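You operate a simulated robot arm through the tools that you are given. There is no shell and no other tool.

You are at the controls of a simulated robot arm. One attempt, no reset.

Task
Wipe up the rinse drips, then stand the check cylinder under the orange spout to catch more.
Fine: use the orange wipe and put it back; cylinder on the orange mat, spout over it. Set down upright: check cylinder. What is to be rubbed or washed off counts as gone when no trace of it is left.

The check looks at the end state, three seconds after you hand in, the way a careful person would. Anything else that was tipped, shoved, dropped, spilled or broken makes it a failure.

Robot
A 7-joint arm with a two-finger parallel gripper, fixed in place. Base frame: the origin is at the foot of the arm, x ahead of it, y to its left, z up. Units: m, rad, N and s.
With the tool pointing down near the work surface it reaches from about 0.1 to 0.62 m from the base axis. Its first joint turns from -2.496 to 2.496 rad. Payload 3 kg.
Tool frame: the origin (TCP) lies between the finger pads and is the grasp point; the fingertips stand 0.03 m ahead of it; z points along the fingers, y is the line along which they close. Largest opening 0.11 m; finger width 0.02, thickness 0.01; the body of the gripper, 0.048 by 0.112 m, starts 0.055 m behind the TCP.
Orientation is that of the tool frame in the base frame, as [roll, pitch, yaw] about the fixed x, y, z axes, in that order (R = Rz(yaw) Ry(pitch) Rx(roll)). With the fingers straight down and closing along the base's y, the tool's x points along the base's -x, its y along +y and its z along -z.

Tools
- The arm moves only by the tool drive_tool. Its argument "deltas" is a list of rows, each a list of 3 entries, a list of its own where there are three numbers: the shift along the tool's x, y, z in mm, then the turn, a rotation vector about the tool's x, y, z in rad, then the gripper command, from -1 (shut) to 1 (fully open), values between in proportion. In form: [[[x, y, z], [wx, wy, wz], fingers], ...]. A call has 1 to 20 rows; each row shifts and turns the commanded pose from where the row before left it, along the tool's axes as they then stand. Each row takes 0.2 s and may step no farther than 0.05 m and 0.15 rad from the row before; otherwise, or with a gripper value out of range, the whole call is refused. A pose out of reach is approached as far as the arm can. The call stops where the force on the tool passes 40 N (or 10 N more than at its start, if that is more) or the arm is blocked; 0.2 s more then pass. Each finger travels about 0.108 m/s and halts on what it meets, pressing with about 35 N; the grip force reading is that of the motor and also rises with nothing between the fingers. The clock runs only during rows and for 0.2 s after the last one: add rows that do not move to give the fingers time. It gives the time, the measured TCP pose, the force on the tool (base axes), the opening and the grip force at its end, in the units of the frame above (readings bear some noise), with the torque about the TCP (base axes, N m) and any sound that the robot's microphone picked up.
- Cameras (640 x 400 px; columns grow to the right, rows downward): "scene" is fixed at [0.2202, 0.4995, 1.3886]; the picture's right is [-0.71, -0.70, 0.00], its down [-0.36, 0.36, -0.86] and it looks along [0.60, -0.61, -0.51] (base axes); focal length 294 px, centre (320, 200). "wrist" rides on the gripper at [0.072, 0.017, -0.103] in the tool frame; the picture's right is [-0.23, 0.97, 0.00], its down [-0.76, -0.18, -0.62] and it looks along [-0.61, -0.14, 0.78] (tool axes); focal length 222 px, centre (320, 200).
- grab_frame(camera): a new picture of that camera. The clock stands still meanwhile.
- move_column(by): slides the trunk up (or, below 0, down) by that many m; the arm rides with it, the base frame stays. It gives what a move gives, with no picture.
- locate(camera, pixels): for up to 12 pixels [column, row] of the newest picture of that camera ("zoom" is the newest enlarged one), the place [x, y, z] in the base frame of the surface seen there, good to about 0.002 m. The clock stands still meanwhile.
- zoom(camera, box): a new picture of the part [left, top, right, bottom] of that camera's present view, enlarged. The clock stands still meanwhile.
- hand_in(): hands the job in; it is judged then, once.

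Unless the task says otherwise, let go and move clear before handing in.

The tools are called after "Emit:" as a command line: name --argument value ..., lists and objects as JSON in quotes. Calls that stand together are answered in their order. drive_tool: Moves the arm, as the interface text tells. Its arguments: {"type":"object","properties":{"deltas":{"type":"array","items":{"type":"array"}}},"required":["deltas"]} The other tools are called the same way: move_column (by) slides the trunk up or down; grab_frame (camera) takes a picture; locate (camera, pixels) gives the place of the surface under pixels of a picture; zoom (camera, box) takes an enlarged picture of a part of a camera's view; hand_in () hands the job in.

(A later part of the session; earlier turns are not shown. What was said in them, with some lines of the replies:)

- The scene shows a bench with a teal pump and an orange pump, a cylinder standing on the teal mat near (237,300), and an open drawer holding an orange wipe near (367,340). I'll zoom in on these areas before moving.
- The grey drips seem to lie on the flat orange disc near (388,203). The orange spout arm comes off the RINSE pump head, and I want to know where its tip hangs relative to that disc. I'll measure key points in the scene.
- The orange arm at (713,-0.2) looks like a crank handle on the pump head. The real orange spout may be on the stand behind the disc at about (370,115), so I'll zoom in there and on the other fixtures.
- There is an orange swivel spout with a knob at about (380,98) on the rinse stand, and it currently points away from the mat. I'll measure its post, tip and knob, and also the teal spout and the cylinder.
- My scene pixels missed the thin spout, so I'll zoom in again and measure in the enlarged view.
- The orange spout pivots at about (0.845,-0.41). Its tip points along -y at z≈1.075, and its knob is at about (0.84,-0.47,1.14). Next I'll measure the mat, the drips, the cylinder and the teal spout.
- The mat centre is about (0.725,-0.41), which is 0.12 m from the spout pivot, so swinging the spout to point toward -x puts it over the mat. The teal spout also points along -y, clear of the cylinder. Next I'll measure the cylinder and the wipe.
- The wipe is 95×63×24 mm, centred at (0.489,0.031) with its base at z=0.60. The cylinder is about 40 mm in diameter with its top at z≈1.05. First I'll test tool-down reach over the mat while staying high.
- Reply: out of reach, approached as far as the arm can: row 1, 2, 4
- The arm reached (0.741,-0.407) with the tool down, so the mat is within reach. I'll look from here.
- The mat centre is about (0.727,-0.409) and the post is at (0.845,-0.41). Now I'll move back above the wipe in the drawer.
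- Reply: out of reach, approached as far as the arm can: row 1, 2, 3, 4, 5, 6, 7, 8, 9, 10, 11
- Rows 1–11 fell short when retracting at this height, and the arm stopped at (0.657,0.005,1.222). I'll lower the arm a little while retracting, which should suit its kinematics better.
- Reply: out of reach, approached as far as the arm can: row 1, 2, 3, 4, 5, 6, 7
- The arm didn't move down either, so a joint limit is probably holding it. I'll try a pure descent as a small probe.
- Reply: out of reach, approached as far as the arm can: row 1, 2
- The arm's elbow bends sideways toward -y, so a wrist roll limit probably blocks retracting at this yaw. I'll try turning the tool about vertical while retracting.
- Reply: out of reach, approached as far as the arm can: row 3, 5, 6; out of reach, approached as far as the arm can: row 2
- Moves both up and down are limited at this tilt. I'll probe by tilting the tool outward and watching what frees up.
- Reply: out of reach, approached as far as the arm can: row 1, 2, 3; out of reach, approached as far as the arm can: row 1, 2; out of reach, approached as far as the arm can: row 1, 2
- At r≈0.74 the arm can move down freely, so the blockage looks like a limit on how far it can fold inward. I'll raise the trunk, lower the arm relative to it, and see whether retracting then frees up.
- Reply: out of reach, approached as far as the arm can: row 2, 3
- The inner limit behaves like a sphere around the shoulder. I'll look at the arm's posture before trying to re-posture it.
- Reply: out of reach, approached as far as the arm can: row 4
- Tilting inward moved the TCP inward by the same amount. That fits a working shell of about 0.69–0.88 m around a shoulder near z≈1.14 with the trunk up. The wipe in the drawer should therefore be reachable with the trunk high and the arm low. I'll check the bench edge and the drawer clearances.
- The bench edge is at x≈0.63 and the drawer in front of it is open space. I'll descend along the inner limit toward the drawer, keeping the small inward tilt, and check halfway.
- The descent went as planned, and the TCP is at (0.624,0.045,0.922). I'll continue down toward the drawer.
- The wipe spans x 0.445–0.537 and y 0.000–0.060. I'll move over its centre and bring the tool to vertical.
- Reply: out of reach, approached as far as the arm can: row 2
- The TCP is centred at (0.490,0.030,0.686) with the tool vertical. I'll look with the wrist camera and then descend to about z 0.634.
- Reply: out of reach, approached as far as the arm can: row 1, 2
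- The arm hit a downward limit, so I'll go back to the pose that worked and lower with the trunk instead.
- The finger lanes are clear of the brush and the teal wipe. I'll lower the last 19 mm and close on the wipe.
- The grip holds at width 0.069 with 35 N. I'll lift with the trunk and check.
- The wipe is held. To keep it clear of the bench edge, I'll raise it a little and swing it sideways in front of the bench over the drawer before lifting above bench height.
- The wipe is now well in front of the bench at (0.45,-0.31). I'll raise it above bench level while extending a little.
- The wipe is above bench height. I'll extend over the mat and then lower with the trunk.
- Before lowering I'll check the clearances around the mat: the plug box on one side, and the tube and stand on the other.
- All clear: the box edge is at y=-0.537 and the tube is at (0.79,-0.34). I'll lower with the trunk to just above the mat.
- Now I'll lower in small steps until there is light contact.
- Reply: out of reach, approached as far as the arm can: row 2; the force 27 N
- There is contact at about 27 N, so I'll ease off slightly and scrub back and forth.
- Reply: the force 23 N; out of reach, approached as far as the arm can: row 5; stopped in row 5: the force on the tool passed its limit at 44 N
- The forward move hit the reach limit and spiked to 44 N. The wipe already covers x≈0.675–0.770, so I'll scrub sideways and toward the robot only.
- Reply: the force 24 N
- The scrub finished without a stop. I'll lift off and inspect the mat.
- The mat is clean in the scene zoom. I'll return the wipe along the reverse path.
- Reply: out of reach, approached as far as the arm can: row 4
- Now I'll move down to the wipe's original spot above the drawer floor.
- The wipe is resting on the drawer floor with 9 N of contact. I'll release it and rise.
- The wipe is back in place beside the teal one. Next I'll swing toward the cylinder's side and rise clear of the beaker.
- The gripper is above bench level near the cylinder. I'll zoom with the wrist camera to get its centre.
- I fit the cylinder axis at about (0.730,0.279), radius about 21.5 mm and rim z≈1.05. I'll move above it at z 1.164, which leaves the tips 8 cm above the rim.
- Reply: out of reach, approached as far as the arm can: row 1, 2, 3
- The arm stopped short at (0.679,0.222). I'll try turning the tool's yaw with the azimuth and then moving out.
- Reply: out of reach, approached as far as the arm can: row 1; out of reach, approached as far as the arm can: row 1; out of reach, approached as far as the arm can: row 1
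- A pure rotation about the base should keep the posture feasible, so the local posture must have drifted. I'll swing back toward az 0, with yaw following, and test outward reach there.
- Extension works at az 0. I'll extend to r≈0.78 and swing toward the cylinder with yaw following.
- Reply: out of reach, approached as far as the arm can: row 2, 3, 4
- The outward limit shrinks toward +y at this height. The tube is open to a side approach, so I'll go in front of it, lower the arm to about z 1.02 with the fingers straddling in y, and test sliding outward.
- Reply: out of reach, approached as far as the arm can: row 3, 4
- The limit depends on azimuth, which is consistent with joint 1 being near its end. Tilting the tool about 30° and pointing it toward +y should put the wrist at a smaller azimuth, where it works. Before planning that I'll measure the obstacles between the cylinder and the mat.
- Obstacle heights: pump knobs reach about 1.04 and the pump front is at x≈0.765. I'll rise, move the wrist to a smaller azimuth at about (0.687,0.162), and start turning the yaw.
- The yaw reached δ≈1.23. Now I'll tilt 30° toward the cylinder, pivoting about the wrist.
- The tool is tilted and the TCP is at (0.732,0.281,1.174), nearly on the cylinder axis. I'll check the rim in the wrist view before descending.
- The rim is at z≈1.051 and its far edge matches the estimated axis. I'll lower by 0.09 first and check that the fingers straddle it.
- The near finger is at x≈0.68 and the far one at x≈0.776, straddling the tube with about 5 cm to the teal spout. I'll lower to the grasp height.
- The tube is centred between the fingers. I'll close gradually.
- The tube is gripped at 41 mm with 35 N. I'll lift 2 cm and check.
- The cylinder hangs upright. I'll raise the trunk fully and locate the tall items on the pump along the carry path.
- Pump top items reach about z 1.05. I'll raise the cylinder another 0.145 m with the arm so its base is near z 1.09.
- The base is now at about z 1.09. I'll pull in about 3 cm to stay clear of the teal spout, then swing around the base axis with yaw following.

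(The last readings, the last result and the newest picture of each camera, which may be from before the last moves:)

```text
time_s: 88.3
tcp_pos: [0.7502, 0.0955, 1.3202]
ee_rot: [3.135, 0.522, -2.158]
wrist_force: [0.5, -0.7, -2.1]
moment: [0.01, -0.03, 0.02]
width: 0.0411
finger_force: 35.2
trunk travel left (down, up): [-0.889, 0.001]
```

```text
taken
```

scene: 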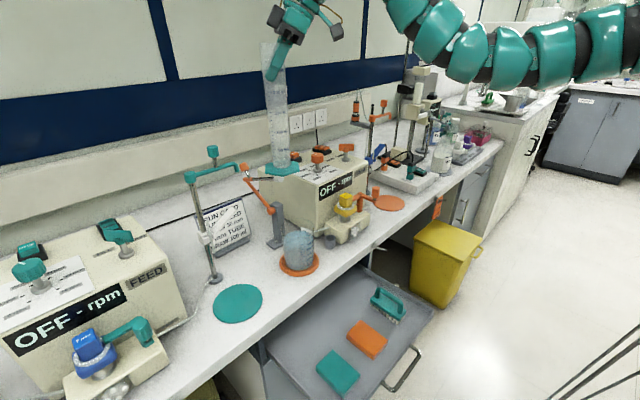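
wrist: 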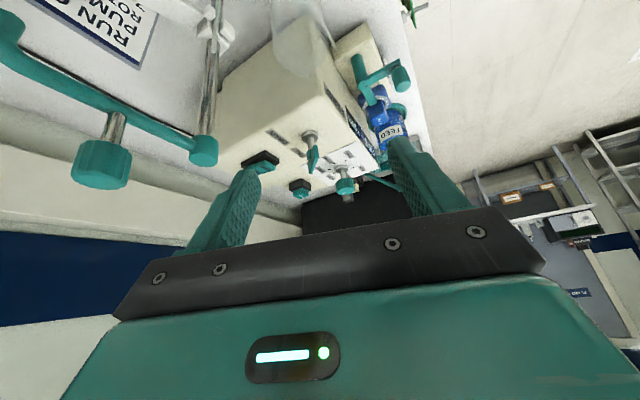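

The carry is going smoothly and the base is clear of the pump. I'll continue swinging toward the orange mat.

Emit:
drive_tool --deltas '[[[30.4, -28.7, -17.6], [0.0301, 0, 0.0519], -1], [[30.4, -28.7, -17.6], [0.0301, 0, 0.0519], -1], [[30.4, -28.7, -17.6], [0.0301, 0, 0.0519], -1], [[30.4, -28.7, -17.6], [0.0301, 0, 0.0519], -1], [[30.4, -28.7, -17.6], [0.0301, 0, 0.0519], -1], [[30.4, -28.7, -17.6], [0.0301, 0, 0.0519], -1], [[30.4, -28.7, -17.6], [0.0301, 0, 0.0519], -1], [[30.4, -28.7, -17.6], [0.0301, 0, 0.0519], -1], [[30.4, -28.7, -17.6], [0.0301, 0, 0.0519], -1], [[30.4, -28.7, -17.6], [0.0301, 0, 0.0519], -1], [[0, 0, 0], [0, 0, 0], -1]]'

Emit:
grab_frame --camera "scene"

Emit:
grab_frame --camera "wrist"

```text
time_s: 90.7
tcp_pos: [0.7317, -0.3558, 1.3185]
ee_rot: [3.134, 0.518, -2.756]
wrist_force: [-0.3, -0.1, -1.9]
moment: [-0.03, 0.0, -0.01]
width: 0.0411
finger_force: 35.2
out of reach, approached as far as the arm can: row 4, 5, 6, 7, 8, 9, 10
trunk travel left (down, up): [-0.889, 0.001]
```

```text
taken
```

scene: 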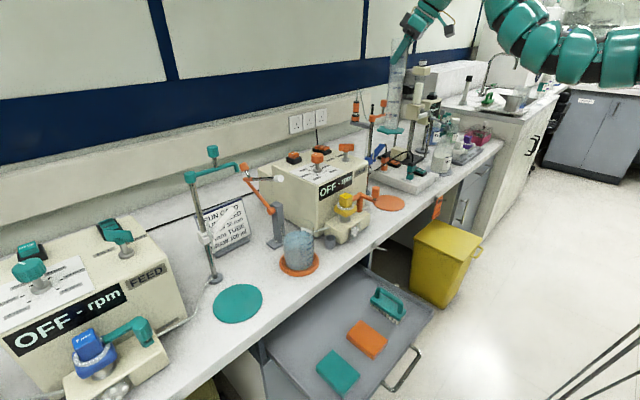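

```text
taken
```

wrist: 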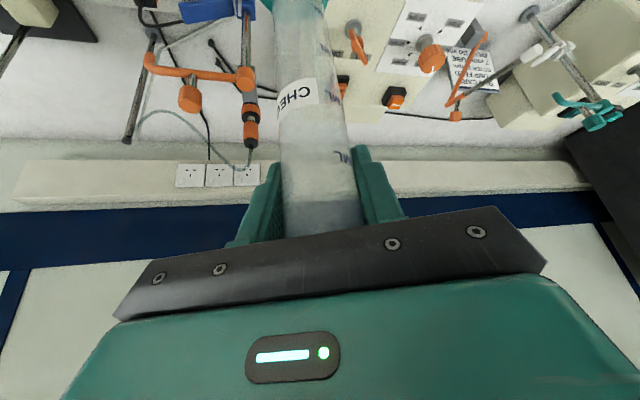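

The TCP is at (0.732,-0.356,1.319) and everything is clear. I'll shift to the mat centre at (0.729,-0.410).

Emit:
drive_tool --deltas '[[[9.9, -24.6, -5.7], [0, 0, 0], -1], [[9.9, -24.6, -5.7], [0, 0, 0], -1], [[0, 0, 0], [0, 0, 0], -1]]'

```text
time_s: 91.5
tcp_pos: [0.7292, -0.4093, 1.3177]
ee_rot: [3.136, 0.52, -2.756]
wrist_force: [0.2, -0.2, 0.1]
moment: [-0.02, -0.01, 0.0]
width: 0.0406
finger_force: 34.8
trunk travel left (down, up): [-0.889, 0.001]
```

Centred over the mat. I'll lower with the trunk, stopping about 2 cm above it.

Emit:
move_column --by -0.15

Emit:
move_column --by -0.132

Emit:
zoom --camera "scene" --box '[330, 90, 450, 230]'

Emit:
grab_frame --camera "wrist"

```text
time_s: 93.2
tcp_pos: [0.7299, -0.41, 1.1694]
ee_rot: [3.136, 0.52, -2.759]
wrist_force: [0.3, 0.3, -0.2]
moment: [0.01, 0.01, 0.0]
width: 0.0409
finger_force: 35.1
trunk travel left (down, up): [-0.739, 0.151]
```

```text
time_s: 94.8
tcp_pos: [0.7298, -0.4105, 1.0363]
ee_rot: [3.138, 0.52, -2.759]
wrist_force: [-1.1, 1.3, -0.1]
moment: [0.0, -0.01, 0.02]
width: 0.0407
finger_force: 35.0
trunk travel left (down, up): [-0.607, 0.283]
```

```text
2.86 times, centred on (390, 160) of scene
```

zoom: 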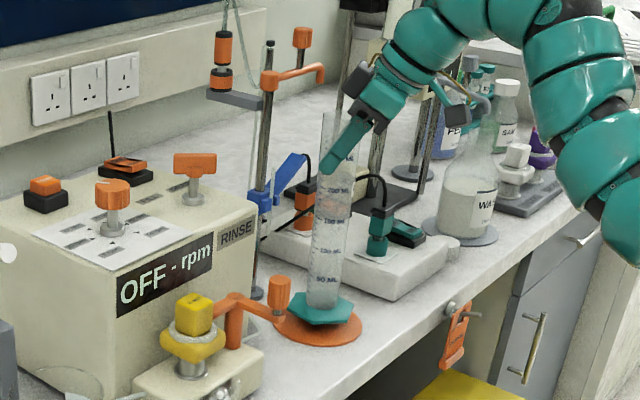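

```text
taken
```

wrist: 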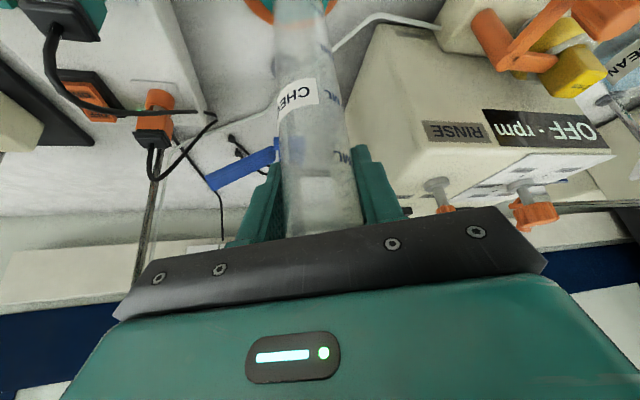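

The cylinder is upright about 2 cm above the mat and centred. I'll lower the rest in fine steps.

Emit:
drive_tool --deltas '[[[0, 0, 0], [0, -0.006, 0], -1], [[0, 0, 0], [0, 0, 0], -1]]'

Emit:
move_column --by -0.017

Emit:
move_column --by -0.002

```text
time_s: 95.4
tcp_pos: [0.7289, -0.409, 1.0353]
ee_rot: [3.136, 0.525, -2.758]
wrist_force: [0.5, -0.4, -0.7]
moment: [-0.02, 0.01, 0.01]
width: 0.0407
finger_force: 35.1
trunk travel left (down, up): [-0.607, 0.283]
```

```text
time_s: 96.1
tcp_pos: [0.7281, -0.4092, 1.0192]
ee_rot: [3.137, 0.525, -2.758]
wrist_force: [0.4, 0.5, -1.1]
moment: [-0.01, -0.02, 0.04]
width: 0.0405
finger_force: 35.7
trunk travel left (down, up): [-0.59, 0.3]
```

```text
time_s: 96.6
tcp_pos: [0.7295, -0.41, 1.0175]
ee_rot: [3.136, 0.526, -2.758]
wrist_force: [0.0, -0.2, -1.2]
moment: [0.02, 0.03, 0.03]
width: 0.0408
finger_force: 35.5
trunk travel left (down, up): [-0.588, 0.302]
```

Emit:
move_column --by -0.0015

Emit:
move_column --by -0.001

```text
time_s: 97.1
tcp_pos: [0.7293, -0.4097, 1.0163]
ee_rot: [3.137, 0.525, -2.757]
wrist_force: [-0.4, -0.1, 0.0]
moment: [0.02, 0.0, 0.03]
width: 0.041
finger_force: 34.6
trunk travel left (down, up): [-0.587, 0.303]
```

```text
time_s: 97.6
tcp_pos: [0.7292, -0.41, 1.0156]
ee_rot: [3.136, 0.525, -2.757]
wrist_force: [-0.6, -0.5, -0.6]
moment: [-0.04, 0.03, -0.01]
width: 0.0403
finger_force: 35.4
trunk travel left (down, up): [-0.586, 0.304]
```

Emit:
move_column --by -0.001

Emit:
zoom --camera "scene" --box '[345, 170, 425, 220]'

```text
time_s: 98.1
tcp_pos: [0.7276, -0.4088, 1.0163]
ee_rot: [3.136, 0.527, -2.758]
wrist_force: [-1.1, 0.1, 4.9]
moment: [-0.27, 0.05, -0.03]
width: 0.0408
finger_force: 35.4
trunk travel left (down, up): [-0.585, 0.305]
```

```text
8.00 times, centred on (385, 195) of scene
```

zoom: 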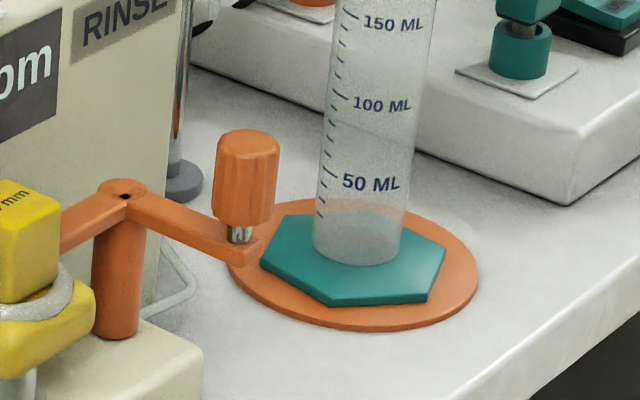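

There is 5 N of contact and the hex base sits fully on the orange mat. I'll release gently.

Emit:
drive_tool --deltas '[[[0, 0, 0], [0, 0, 0], -0.2], [[0, 0, 0], [0, 0, 0], -0.1], [[0, 0, 0], [0, 0, 0], 0.2], [[0, 0, 0], [0, 0, 0], 0.6], [[0, 0, 0], [0, 0, 0], 0.6], [[0, 0, 0], [0, 0, 0], 0.6]]'

Emit:
zoom --camera "scene" --box '[340, 110, 440, 220]'

Emit:
zoom --camera "wrist" --box '[160, 0, 480, 240]'

```text
time_s: 99.5
tcp_pos: [0.7296, -0.41, 1.0136]
ee_rot: [3.135, 0.525, -2.756]
wrist_force: [0.8, 0.1, -0.6]
moment: [-0.02, -0.01, -0.01]
width: 0.0879
finger_force: 0.1
trunk travel left (down, up): [-0.585, 0.305]
```

```text
3.64 times, centred on (390, 165) of scene
```

zoom: 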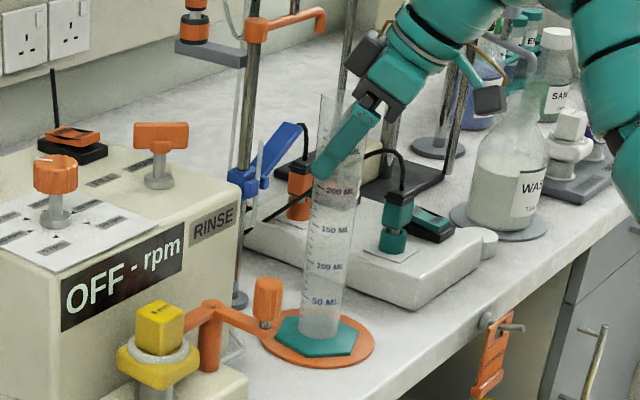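

```text
1.67 times, centred on (320, 120) of wrist
```

zoom: 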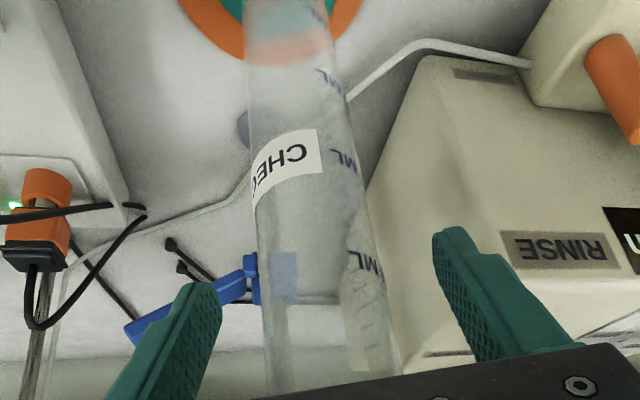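

The cylinder stands freely on the mat. I'll raise straight up and then look closely at the orange spout, its knob and any hose.

Emit:
move_column --by 0.24

Emit:
zoom --camera "wrist" --box '[80, 0, 340, 190]'

Emit:
zoom --camera "scene" --box '[340, 85, 410, 135]'

Emit:
zoom --camera "scene" --box '[340, 110, 440, 220]'

```text
time_s: 102.0
tcp_pos: [0.7289, -0.4081, 1.2546]
ee_rot: [3.137, 0.525, -2.758]
wrist_force: [0.7, -0.2, -1.1]
moment: [0.0, -0.01, 0.01]
width: 0.088
finger_force: 0.1
trunk travel left (down, up): [-0.825, 0.065]
```

```text
2.11 times, centred on (210, 95) of wrist
```

zoom: 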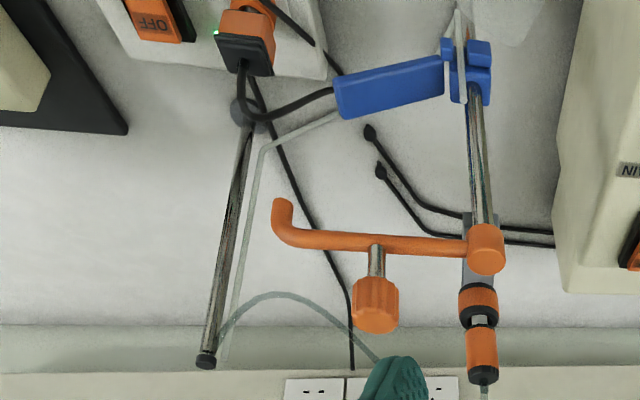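

```text
8.00 times, centred on (375, 110) of scene
```

zoom: 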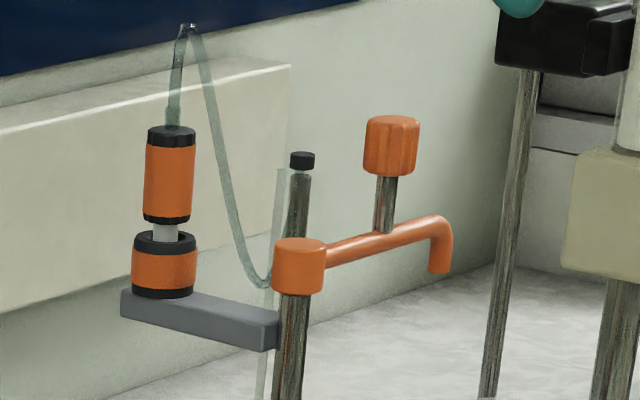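

```text
3.64 times, centred on (390, 165) of scene
```

zoom: 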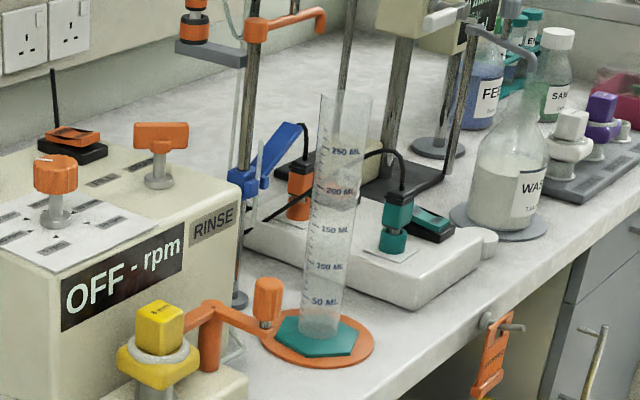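

The capped rod is a separate one behind the stand. I'll locate the hose and the knob precisely.

Emit:
zoom --camera "wrist" --box '[80, 0, 340, 190]'

Emit:
locate --camera "zoom" --pixels '[[374, 300], [374, 325], [355, 300], [396, 300], [376, 262], [486, 245], [281, 205], [281, 225], [280, 295], [330, 315], [370, 350], [222, 330]]'

```text
2.11 times, centred on (210, 95) of wrist
```

zoom: 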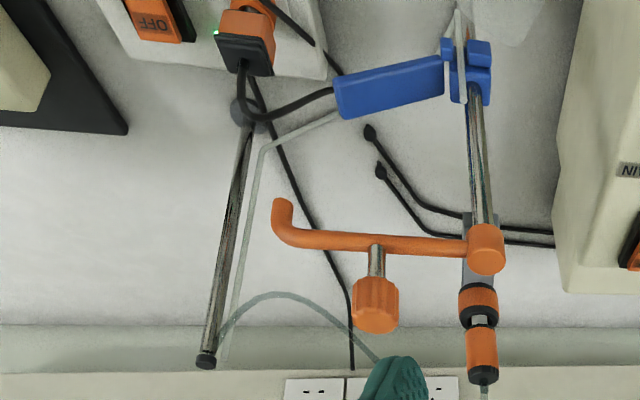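

```text
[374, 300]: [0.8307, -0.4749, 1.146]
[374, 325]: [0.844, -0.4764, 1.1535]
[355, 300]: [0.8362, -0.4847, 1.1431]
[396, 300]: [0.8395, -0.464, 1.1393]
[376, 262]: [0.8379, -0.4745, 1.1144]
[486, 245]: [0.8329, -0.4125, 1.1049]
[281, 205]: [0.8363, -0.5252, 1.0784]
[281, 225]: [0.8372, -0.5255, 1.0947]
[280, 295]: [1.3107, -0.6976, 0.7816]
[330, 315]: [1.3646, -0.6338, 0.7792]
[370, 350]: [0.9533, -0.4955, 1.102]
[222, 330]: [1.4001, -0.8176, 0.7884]
```

Knob centre is about (0.843,-0.4745) with its top at 1.154. The post is at about (0.8435,-0.4115), so after a quarter swing the tip will be at about (0.729,-0.411), right over the cylinder. I'll re-orient the tool and bring it above the knob.

Emit:
drive_tool --deltas '[[[0, 0, 0], [0.0641, 0, 0.1107], 0.2], [[0, 0, 0], [0.0641, 0, 0.1107], -0.1], [[0, 0, 0], [0.0641, 0, 0.1107], -0.1], [[-32.9, -22.1, 19.0], [0, 0, 0], -0.1], [[0, 0, 0], [0, -0.13, 0], -0.1], [[0, 0, 0], [0, -0.13, 0], -0.1], [[0, 0, 0], [0, 0, 0], -0.1]]'

```text
time_s: 103.6
tcp_pos: [0.7685, -0.4304, 1.2546]
ee_rot: [3.136, 0.785, -3.141]
wrist_force: [0.3, 0.1, 0.1]
moment: [-0.03, 0.02, 0.01]
width: 0.0496
finger_force: 0.0
trunk travel left (down, up): [-0.825, 0.065]
```

Emit:
drive_tool --deltas '[[[-26.3, -22, 26.3], [0, 0, 0], -0.1], [[-26.3, -22, 26.3], [0, 0, 0], -0.1], [[0, 0, 0], [0, 0, 0], -0.1]]'

Emit:
grab_frame --camera "wrist"

Emit:
zoom --camera "scene" --box '[330, 60, 430, 160]'

```text
time_s: 104.4
tcp_pos: [0.8405, -0.4732, 1.2546]
ee_rot: [3.136, 0.784, 3.139]
wrist_force: [0.5, 0.1, 0.4]
moment: [-0.02, -0.02, -0.02]
width: 0.0492
finger_force: 0.2
trunk travel left (down, up): [-0.825, 0.065]
```

```text
taken
```

wrist: 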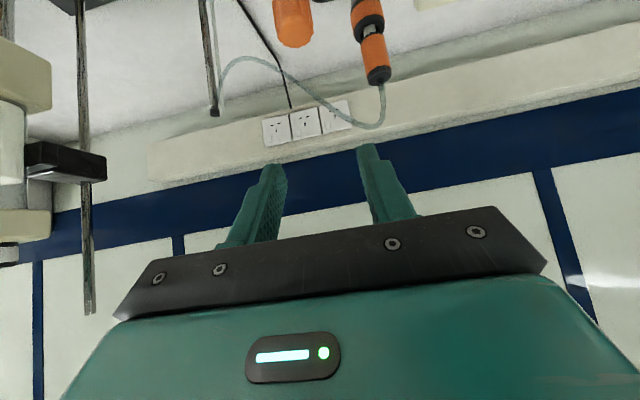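

```text
4.00 times, centred on (380, 110) of scene
```

zoom: 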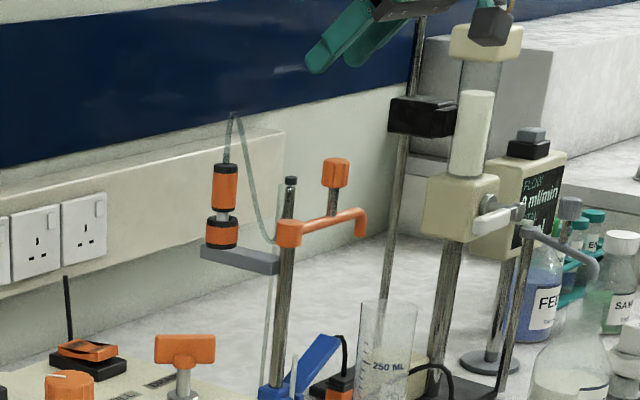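

The fingers are above the knob and the coupler and hose are clear. I'll lower in two stages.

Emit:
move_column --by -0.075

Emit:
zoom --camera "wrist" --box '[200, 0, 440, 220]'

Emit:
zoom --camera "scene" --box '[340, 70, 420, 140]'

```text
time_s: 105.5
tcp_pos: [0.8414, -0.4732, 1.1791]
ee_rot: [3.133, 0.783, -3.141]
wrist_force: [-0.4, -0.1, 0.2]
moment: [-0.02, 0.0, 0.01]
width: 0.0497
finger_force: 0.1
trunk travel left (down, up): [-0.75, 0.14]
```

```text
1.82 times, centred on (320, 110) of wrist
```

zoom: 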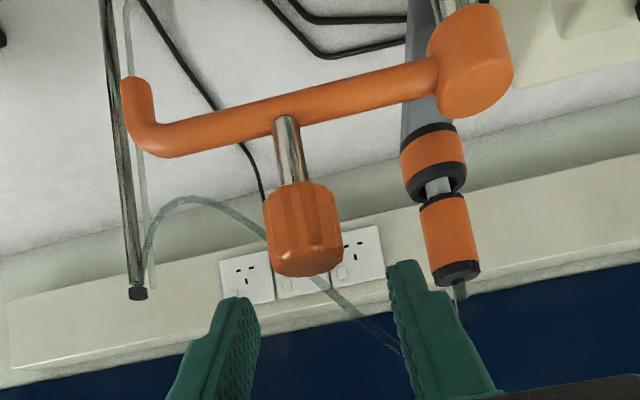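

```text
5.71 times, centred on (380, 105) of scene
```

zoom: 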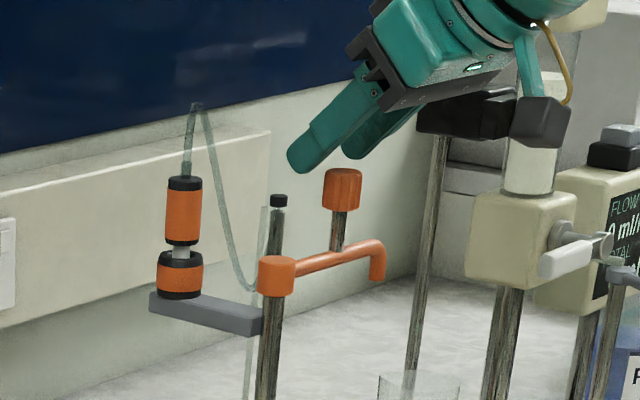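

The knob lies between the fingers. I'll lower 33 mm to straddle it.

Emit:
move_column --by -0.033

Emit:
zoom --camera "wrist" --box '[200, 0, 440, 220]'

Emit:
zoom --camera "scene" --box '[340, 70, 420, 140]'

```text
time_s: 106.3
tcp_pos: [0.8415, -0.4735, 1.1466]
ee_rot: [3.135, 0.784, 3.139]
wrist_force: [0.6, 0.3, 0.3]
moment: [0.03, 0.01, 0.03]
width: 0.0497
finger_force: 0.1
trunk travel left (down, up): [-0.717, 0.173]
```

```text
1.82 times, centred on (320, 110) of wrist
```

zoom: 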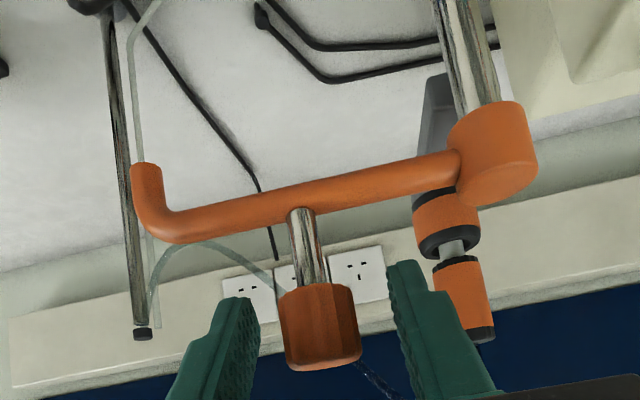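

```text
5.71 times, centred on (380, 105) of scene
```

zoom: 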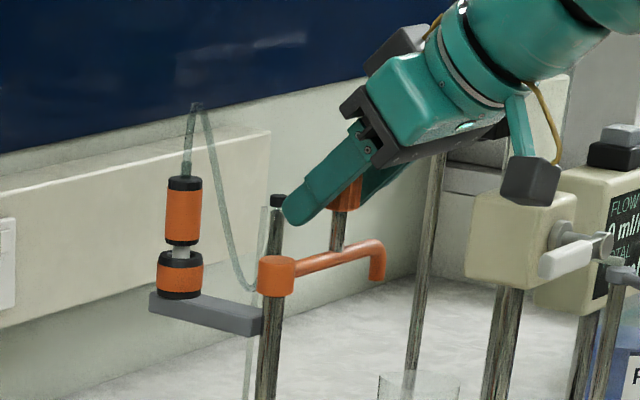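

The knob is between the pads. I'll close on it.

Emit:
drive_tool --deltas '[[[0, 0, 0], [0, 0, 0], -0.4], [[0, 0, 0], [0, 0, 0], -0.6], [[0, 0, 0], [0, 0, 0], -1], [[0, 0, 0], [0, 0, 0], -1]]'

```text
time_s: 107.3
tcp_pos: [0.8409, -0.474, 1.1456]
ee_rot: [3.133, 0.782, 3.141]
wrist_force: [-0.6, 1.8, -1.0]
moment: [-0.51, -0.02, 0.01]
width: 0.0233
finger_force: 45.2
trunk travel left (down, up): [-0.717, 0.173]
```

The knob is gripped at 23 mm. I'll swing the spout in an arc about the post, four steps first, and check forces.

Emit:
drive_tool --deltas '[[[5.83, 0.54, -5.8], [0.0461, 0, 0.0464], -1], [[5.79, 1.08, -5.76], [0.0461, 0, 0.0464], -1], [[5.73, 1.61, -5.71], [0.0461, 0, 0.0464], -1], [[5.64, 2.14, -5.61], [0.0461, 0, 0.0464], -1], [[0, 0, 0], [0, 0, 0], -1]]'

Emit:
zoom --camera "scene" --box '[340, 70, 420, 140]'

```text
time_s: 108.5
tcp_pos: [0.8095, -0.4643, 1.1453]
ee_rot: [3.135, 0.781, 2.878]
wrist_force: [6.0, 2.7, -0.1]
moment: [-0.19, -0.29, -0.22]
width: 0.0229
finger_force: 44.9
trunk travel left (down, up): [-0.717, 0.173]
```

```text
5.71 times, centred on (380, 105) of scene
```

zoom: 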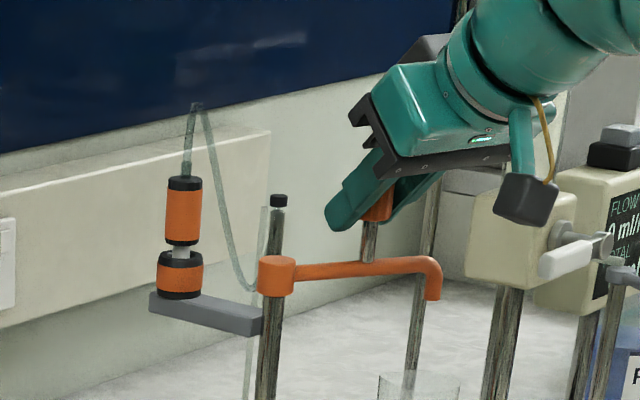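

The spout is swinging with only about 6 N of resistance. I'll continue the arc.

Emit:
drive_tool --deltas '[[[5.53, 2.64, -5.5], [0.0461, 0, 0.0464], -1], [[5.39, 3.16, -5.37], [0.0461, 0, 0.0464], -1], [[5.24, 3.64, -5.21], [0.0461, 0, 0.0464], -1], [[5.05, 4.12, -5.03], [0.0461, 0, 0.0464], -1], [[4.86, 4.58, -4.83], [0.0461, 0, 0.0464], -1], [[0, 0, 0], [0, 0, 0], -1]]'

Emit:
zoom --camera "scene" --box '[340, 70, 440, 210]'

```text
time_s: 109.9
tcp_pos: [0.7831, -0.4361, 1.1456]
ee_rot: [3.133, 0.78, 2.552]
wrist_force: [9.4, -1.2, 0.7]
moment: [-0.61, -0.15, -0.24]
width: 0.0232
finger_force: 45.1
trunk travel left (down, up): [-0.717, 0.173]
```

```text
2.86 times, centred on (390, 140) of scene
```

zoom: 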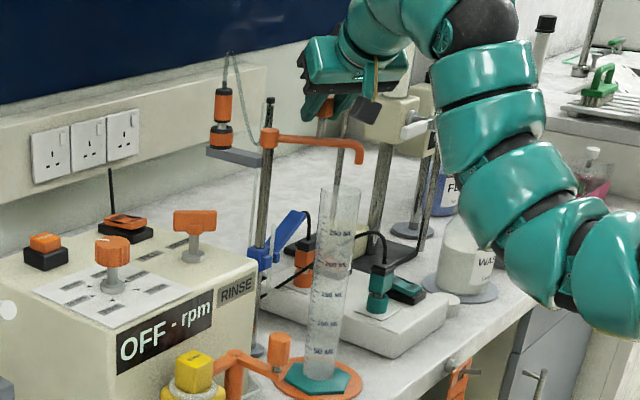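

Emit:
drive_tool --deltas '[[[4.64, 5.02, -4.61], [0.0461, 0, 0.0464], -1], [[4.39, 5.43, -4.37], [0.0461, 0, 0.0464], -1], [[4.13, 5.83, -4.11], [0.0461, 0, 0.0464], -1], [[0, 0, 0], [0, 0, 0], -1]]'

Emit:
zoom --camera "scene" --box '[340, 100, 440, 200]'

Emit:
grab_frame --camera "wrist"

```text
time_s: 110.9
tcp_pos: [0.7756, -0.4131, 1.1463]
ee_rot: [3.133, 0.779, 2.351]
wrist_force: [-11.5, -6.8, -5.1]
moment: [-0.43, 0.28, -0.42]
width: 0.0231
finger_force: 44.8
trunk travel left (down, up): [-0.717, 0.173]
```

```text
4.00 times, centred on (390, 150) of scene
```

zoom: 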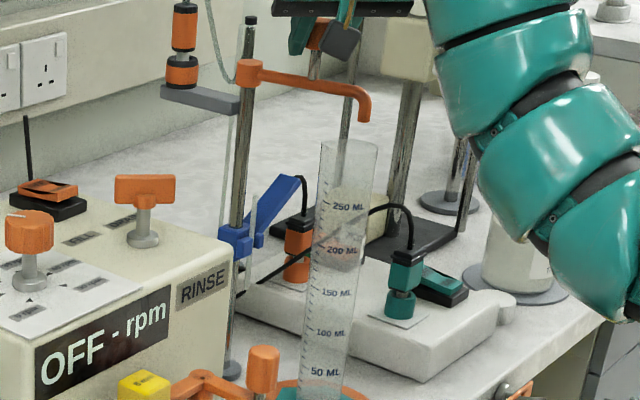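

```text
taken
```

wrist: 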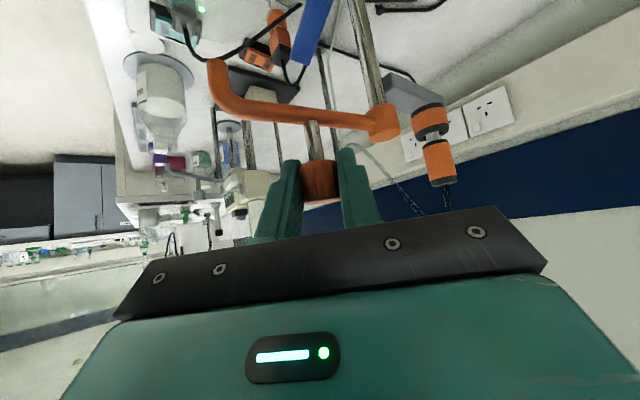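

The spout now hangs above the cylinder. I'll measure the tip against the tube rim.

Emit:
zoom --camera "scene" --box '[375, 105, 415, 145]'

Emit:
locate --camera "zoom" --pixels '[[365, 145], [365, 168], [355, 130], [375, 130], [300, 80], [200, 60], [260, 330], [320, 310], [400, 320], [240, 300]]'

Emit:
locate --camera "wrist" --pixels '[[214, 65], [214, 75], [222, 92], [270, 110], [385, 120], [317, 130], [320, 180]]'

```text
10.00 times, centred on (395, 125) of scene
```

zoom: 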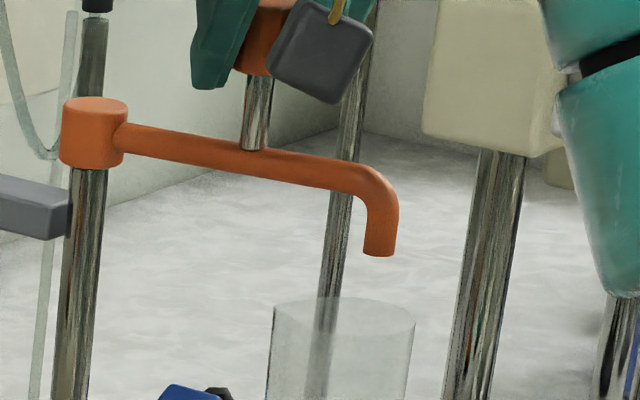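

```text
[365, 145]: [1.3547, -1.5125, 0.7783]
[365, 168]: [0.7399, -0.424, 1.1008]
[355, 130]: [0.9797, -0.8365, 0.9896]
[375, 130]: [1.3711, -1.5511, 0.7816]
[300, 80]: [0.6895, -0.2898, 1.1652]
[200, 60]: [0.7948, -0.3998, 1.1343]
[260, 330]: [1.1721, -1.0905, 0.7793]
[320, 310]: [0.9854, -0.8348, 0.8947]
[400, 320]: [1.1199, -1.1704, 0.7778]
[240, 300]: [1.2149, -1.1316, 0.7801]
```

```text
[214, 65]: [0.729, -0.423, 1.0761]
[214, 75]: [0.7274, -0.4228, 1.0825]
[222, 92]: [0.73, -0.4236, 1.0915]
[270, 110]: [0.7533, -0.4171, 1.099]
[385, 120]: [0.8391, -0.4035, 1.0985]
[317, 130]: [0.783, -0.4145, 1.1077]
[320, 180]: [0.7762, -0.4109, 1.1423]
```

The tip is about 12 mm short of the tube axis toward -y, so the spout needs roughly 6–7° more. I'll continue the arc one more step.

Emit:
drive_tool --deltas '[[[1.95, 3.08, -1.92], [0.023, 0, 0.0232], -1], [[1.95, 3.08, -1.92], [0.023, 0, 0.0232], -1], [[0, 0, 0], [0, 0, 0], -1]]'

Emit:
zoom --camera "scene" --box '[375, 105, 415, 145]'

Emit:
grab_frame --camera "wrist"

```text
time_s: 111.7
tcp_pos: [0.7771, -0.4037, 1.1467]
ee_rot: [3.135, 0.775, 2.288]
wrist_force: [-26.6, -2.8, -14.9]
moment: [0.0, 0.37, -0.05]
width: 0.0232
finger_force: 44.2
trunk travel left (down, up): [-0.717, 0.173]
```

```text
10.00 times, centred on (395, 125) of scene
```

zoom: 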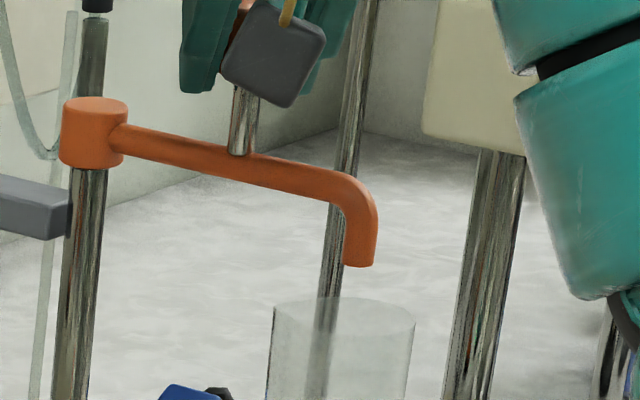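

```text
taken
```

wrist: 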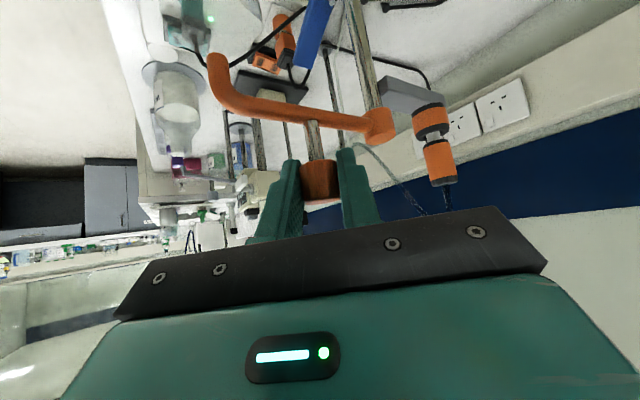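

The tip is now inside the rim outline, about 4 mm off axis. I'll measure it again from the wrist view.

Emit:
locate --camera "wrist" --pixels '[[214, 60], [216, 70], [222, 85], [270, 108], [340, 120], [380, 120], [317, 135]]'

Emit:
locate --camera "zoom" --pixels '[[359, 235], [350, 255], [365, 255], [300, 180], [95, 140], [240, 130], [275, 340], [300, 390], [385, 390]]'

```text
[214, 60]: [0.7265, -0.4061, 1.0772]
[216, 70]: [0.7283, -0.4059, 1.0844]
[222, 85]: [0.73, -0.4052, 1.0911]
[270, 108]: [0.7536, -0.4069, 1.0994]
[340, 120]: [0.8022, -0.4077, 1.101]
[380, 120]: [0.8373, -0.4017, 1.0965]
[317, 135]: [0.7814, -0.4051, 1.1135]
```

```text
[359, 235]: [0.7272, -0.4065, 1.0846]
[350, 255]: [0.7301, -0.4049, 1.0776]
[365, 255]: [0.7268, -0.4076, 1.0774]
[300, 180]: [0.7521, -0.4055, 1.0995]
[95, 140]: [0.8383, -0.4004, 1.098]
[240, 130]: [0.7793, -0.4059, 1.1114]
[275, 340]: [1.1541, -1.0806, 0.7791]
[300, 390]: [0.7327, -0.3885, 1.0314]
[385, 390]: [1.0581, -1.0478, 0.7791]
```

From both cameras the tip centre is about (0.731,-0.411), against a cylinder axis of (0.729,-0.410). I'll relieve the radial load on the knob before releasing.

Emit:
drive_tool --deltas '[[[2.1, -2.26, -0.67], [0, 0, 0], -1], [[0, 0, 0], [0, 0, 0], -1]]'

```text
time_s: 112.3
tcp_pos: [0.7764, -0.4034, 1.1459]
ee_rot: [3.135, 0.78, 2.289]
wrist_force: [-9.1, -5.9, -10.8]
moment: [-0.04, 0.22, 0.1]
width: 0.0227
finger_force: 45.5
trunk travel left (down, up): [-0.717, 0.173]
```

Emit:
drive_tool --deltas '[[[1.7, -1.1, 0.4], [0, 0, 0], -1], [[0, 0, 0], [0, 0, 0], -1], [[0, 0, 0], [0, 0, 0], -0.5], [[0, 0, 0], [0, 0, 0], -0.35], [[0, 0, 0], [0, 0, 0], -0.2], [[0, 0, 0], [0, 0, 0], -0.1], [[0, 0, 0], [0, 0, 0], -0.1]]'

Emit:
zoom --camera "scene" --box '[375, 105, 415, 145]'

Emit:
zoom --camera "wrist" --box '[180, 30, 460, 240]'

```text
time_s: 113.9
tcp_pos: [0.7744, -0.4024, 1.145]
ee_rot: [3.136, 0.781, 2.291]
wrist_force: [-0.5, 0.2, -0.8]
moment: [0.03, 0.0, -0.02]
width: 0.0494
finger_force: 0.1
trunk travel left (down, up): [-0.717, 0.173]
```

```text
10.00 times, centred on (395, 125) of scene
```

zoom: 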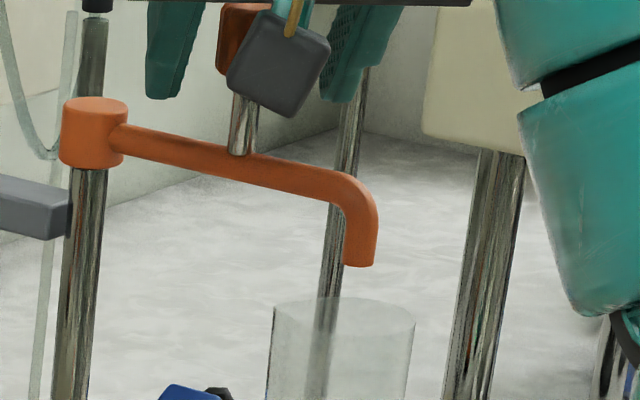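

```text
1.90 times, centred on (320, 135) of wrist
```

zoom: 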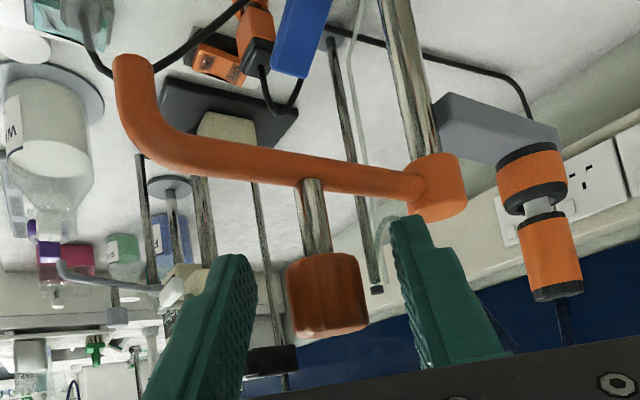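

The fingers are open and the spout stayed put. I'll raise the trunk straight up to clear the knob.

Emit:
move_column --by 0.17

Emit:
grab_frame --camera "scene"

Emit:
grab_frame --camera "wrist"

```text
time_s: 115.8
tcp_pos: [0.7732, -0.4017, 1.3128]
ee_rot: [3.136, 0.78, 2.288]
wrist_force: [0.4, -0.1, 0.2]
moment: [0.02, 0.02, 0.01]
width: 0.0492
finger_force: 0.1
trunk travel left (down, up): [-0.887, 0.003]
```

```text
taken
```

scene: 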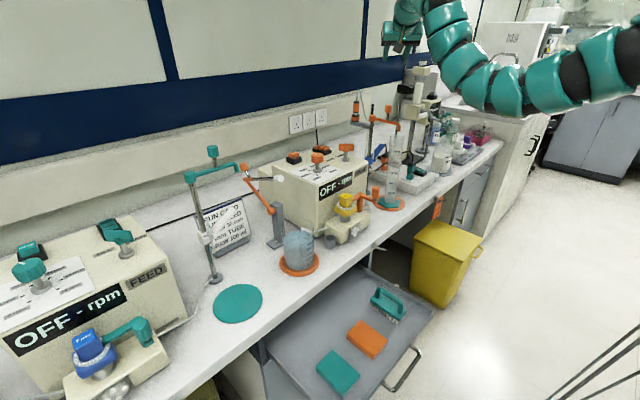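

```text
taken
```

wrist: 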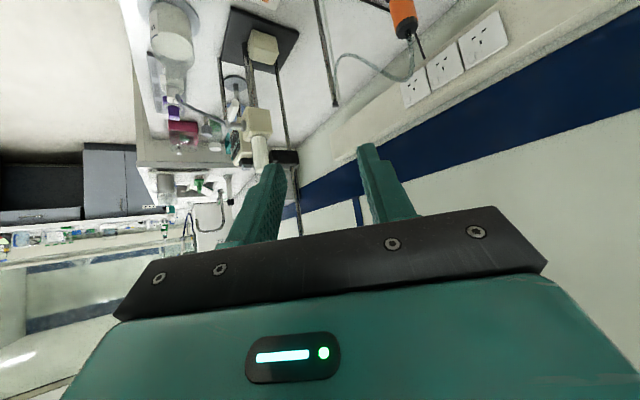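

The spout is in place and the arm is clear. I'll bring the tool back to vertical to look at the tip over the tube from another angle.

Emit:
drive_tool --deltas '[[[32.4, 0, -2.1], [0, 0.13, 0], -0.1], [[32.4, 0, -2.1], [0, 0.13, 0], -0.1], [[32.4, 0, -2.1], [0, 0.13, 0], -0.1], [[32.4, 0, -2.1], [0, 0.13, 0], -0.1], [[32.4, 0, -2.1], [0, 0.13, 0], -0.1], [[32.4, 0, -2.1], [0, 0.13, 0], -0.1], [[0, 0, 0], [0, 0, 0], -0.1]]'

Emit:
grab_frame --camera "wrist"

Emit:
zoom --camera "scene" --box '[340, 90, 440, 220]'

```text
time_s: 117.5
tcp_pos: [0.657, -0.3262, 1.1986]
ee_rot: [3.124, 0.265, 2.295]
wrist_force: [0.1, 0.3, 0.7]
moment: [0.02, -0.03, 0.0]
width: 0.0494
finger_force: 0.0
out of reach, approached as far as the arm can: row 4, 5, 6
trunk travel left (down, up): [-0.887, 0.003]
```

```text
taken
```

wrist: 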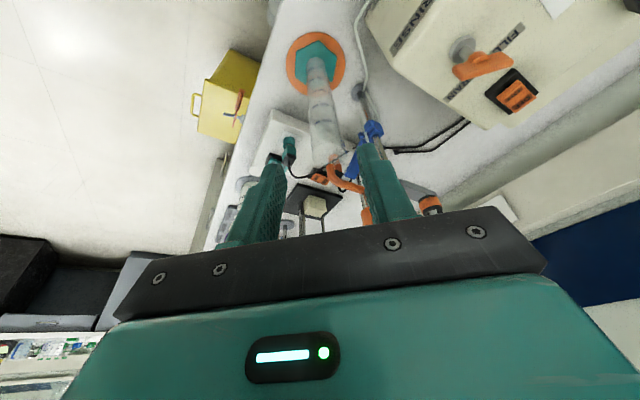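

```text
3.08 times, centred on (390, 155) of scene
```

zoom: 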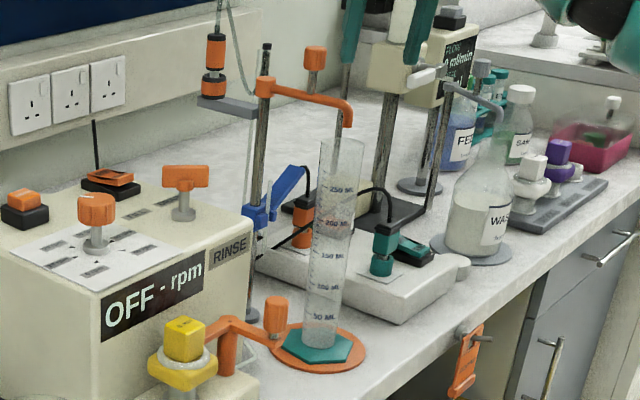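

Emit:
zoom --camera "wrist" --box '[270, 20, 400, 210]'

Emit:
zoom --camera "wrist" --box '[295, 140, 375, 200]'

Emit:
locate --camera "zoom" --pixels '[[265, 190], [265, 215], [275, 180], [310, 240], [240, 180], [140, 150], [200, 210]]'

```text
2.11 times, centred on (335, 115) of wrist
```

zoom: 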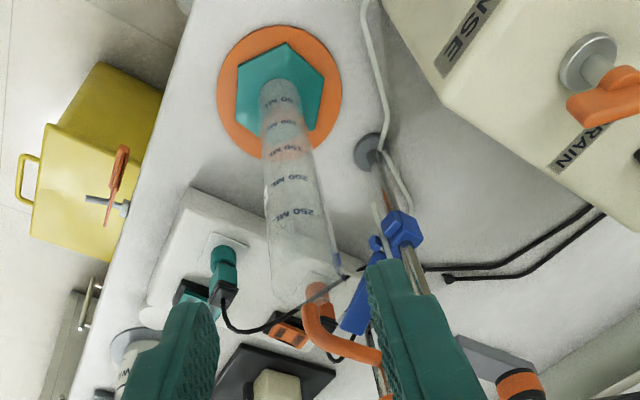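

```text
6.67 times, centred on (335, 170) of wrist
```

zoom: 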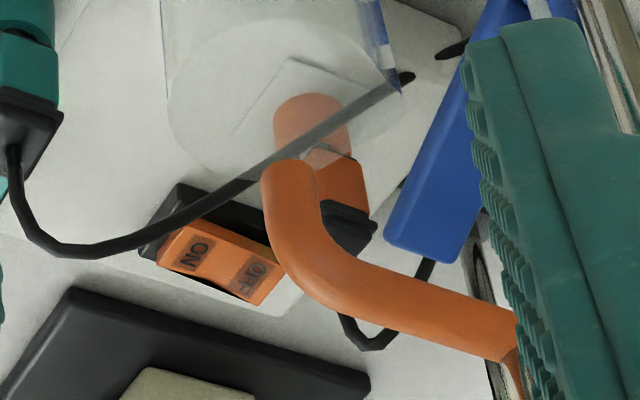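

```text
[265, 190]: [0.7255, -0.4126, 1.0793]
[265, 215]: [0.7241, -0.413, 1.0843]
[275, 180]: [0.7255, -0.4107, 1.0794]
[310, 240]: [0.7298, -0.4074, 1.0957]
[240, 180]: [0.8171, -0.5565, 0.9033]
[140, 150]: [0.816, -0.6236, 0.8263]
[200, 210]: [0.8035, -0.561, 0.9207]
```

Both views show the spout tip centred over the tube opening, the cylinder upright on the orange mat, and the mat clean. I'll back the gripper further away and do a final check of the drawer and bench.

Emit:
drive_tool --deltas '[[[-7.8, 0, -29], [0, 0, 0], -0.1], [[-7.8, 0, -29], [0, 0, 0], -0.1], [[0, 0, 0], [0, 0, 0], -0.1], [[0, 0, 0], [0, 0, 0], -0.1]]'

Emit:
zoom --camera "scene" --box '[260, 260, 440, 400]'

Emit:
zoom --camera "scene" --box '[345, 170, 425, 220]'

Emit:
grab_frame --camera "scene"

```text
time_s: 118.5
tcp_pos: [0.6569, -0.3273, 1.198]
ee_rot: [3.126, 0.268, 2.296]
wrist_force: [0.2, -0.5, 0.1]
moment: [0.01, -0.01, 0.0]
width: 0.0495
finger_force: 0.1
out of reach, approached as far as the arm can: row 1, 2
trunk travel left (down, up): [-0.887, 0.003]
```

```text
2.86 times, centred on (350, 330) of scene
```

zoom: 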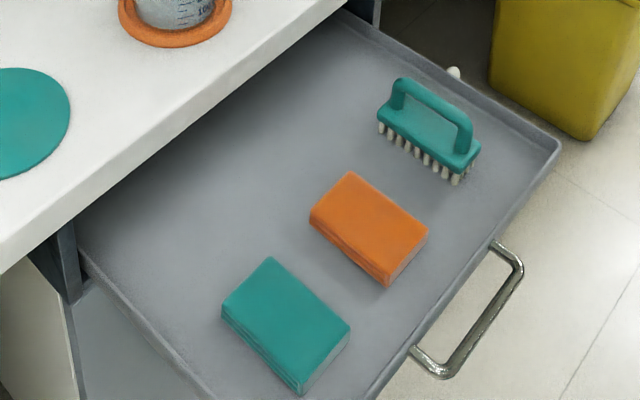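

```text
8.00 times, centred on (385, 195) of scene
```

zoom: 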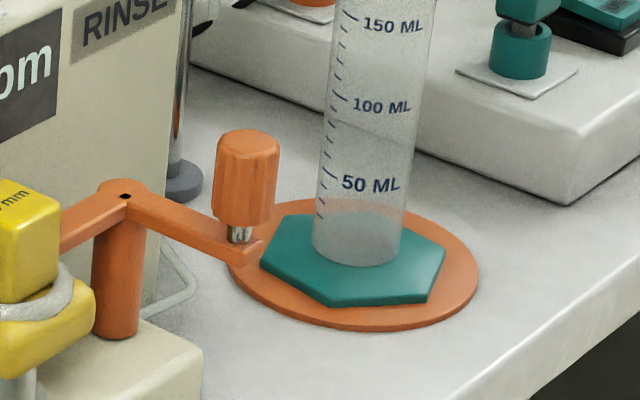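

```text
taken
```

scene: 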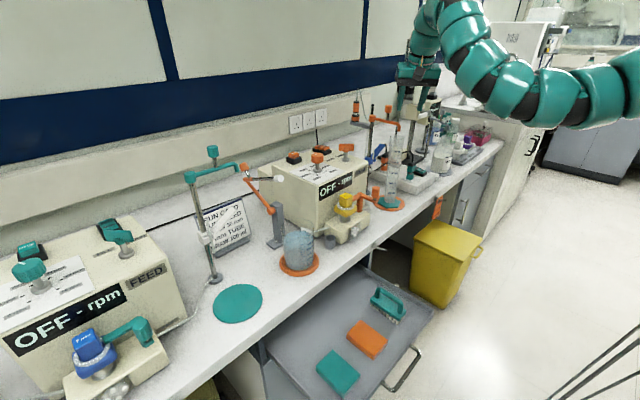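

The mat is clean, the orange wipe is back beside the teal one, and the check cylinder stands upright on the orange mat with the spout over it. The gripper is open and clear, with nothing else out of place, so I'm handing in.

Emit:
hand_in

```text
The job is handed in.
```

The job is handed in, and all parts of it look done from the last camera views:

- **Drips:** The orange mat is wiped, and no trace of the drips shows in the scene camera's close-up.
- **Wipe:** The orange wipe is back in its place in the drawer, beside the teal one.
- **Cylinder:** The check cylinder stands upright on the orange mat.
- **Spout:** I swung the orange spout round by its knob. Its tip is now over the cylinder opening, within about 5 mm of centre.

Nothing was tipped, dropped or spilled. While wiping, one stroke pressed too hard at the edge of the arm's reach (44 N) and stopped itself. I finished with shorter strokes and saw no damage to the mat. The gripper is open and clear of everything on the bench.
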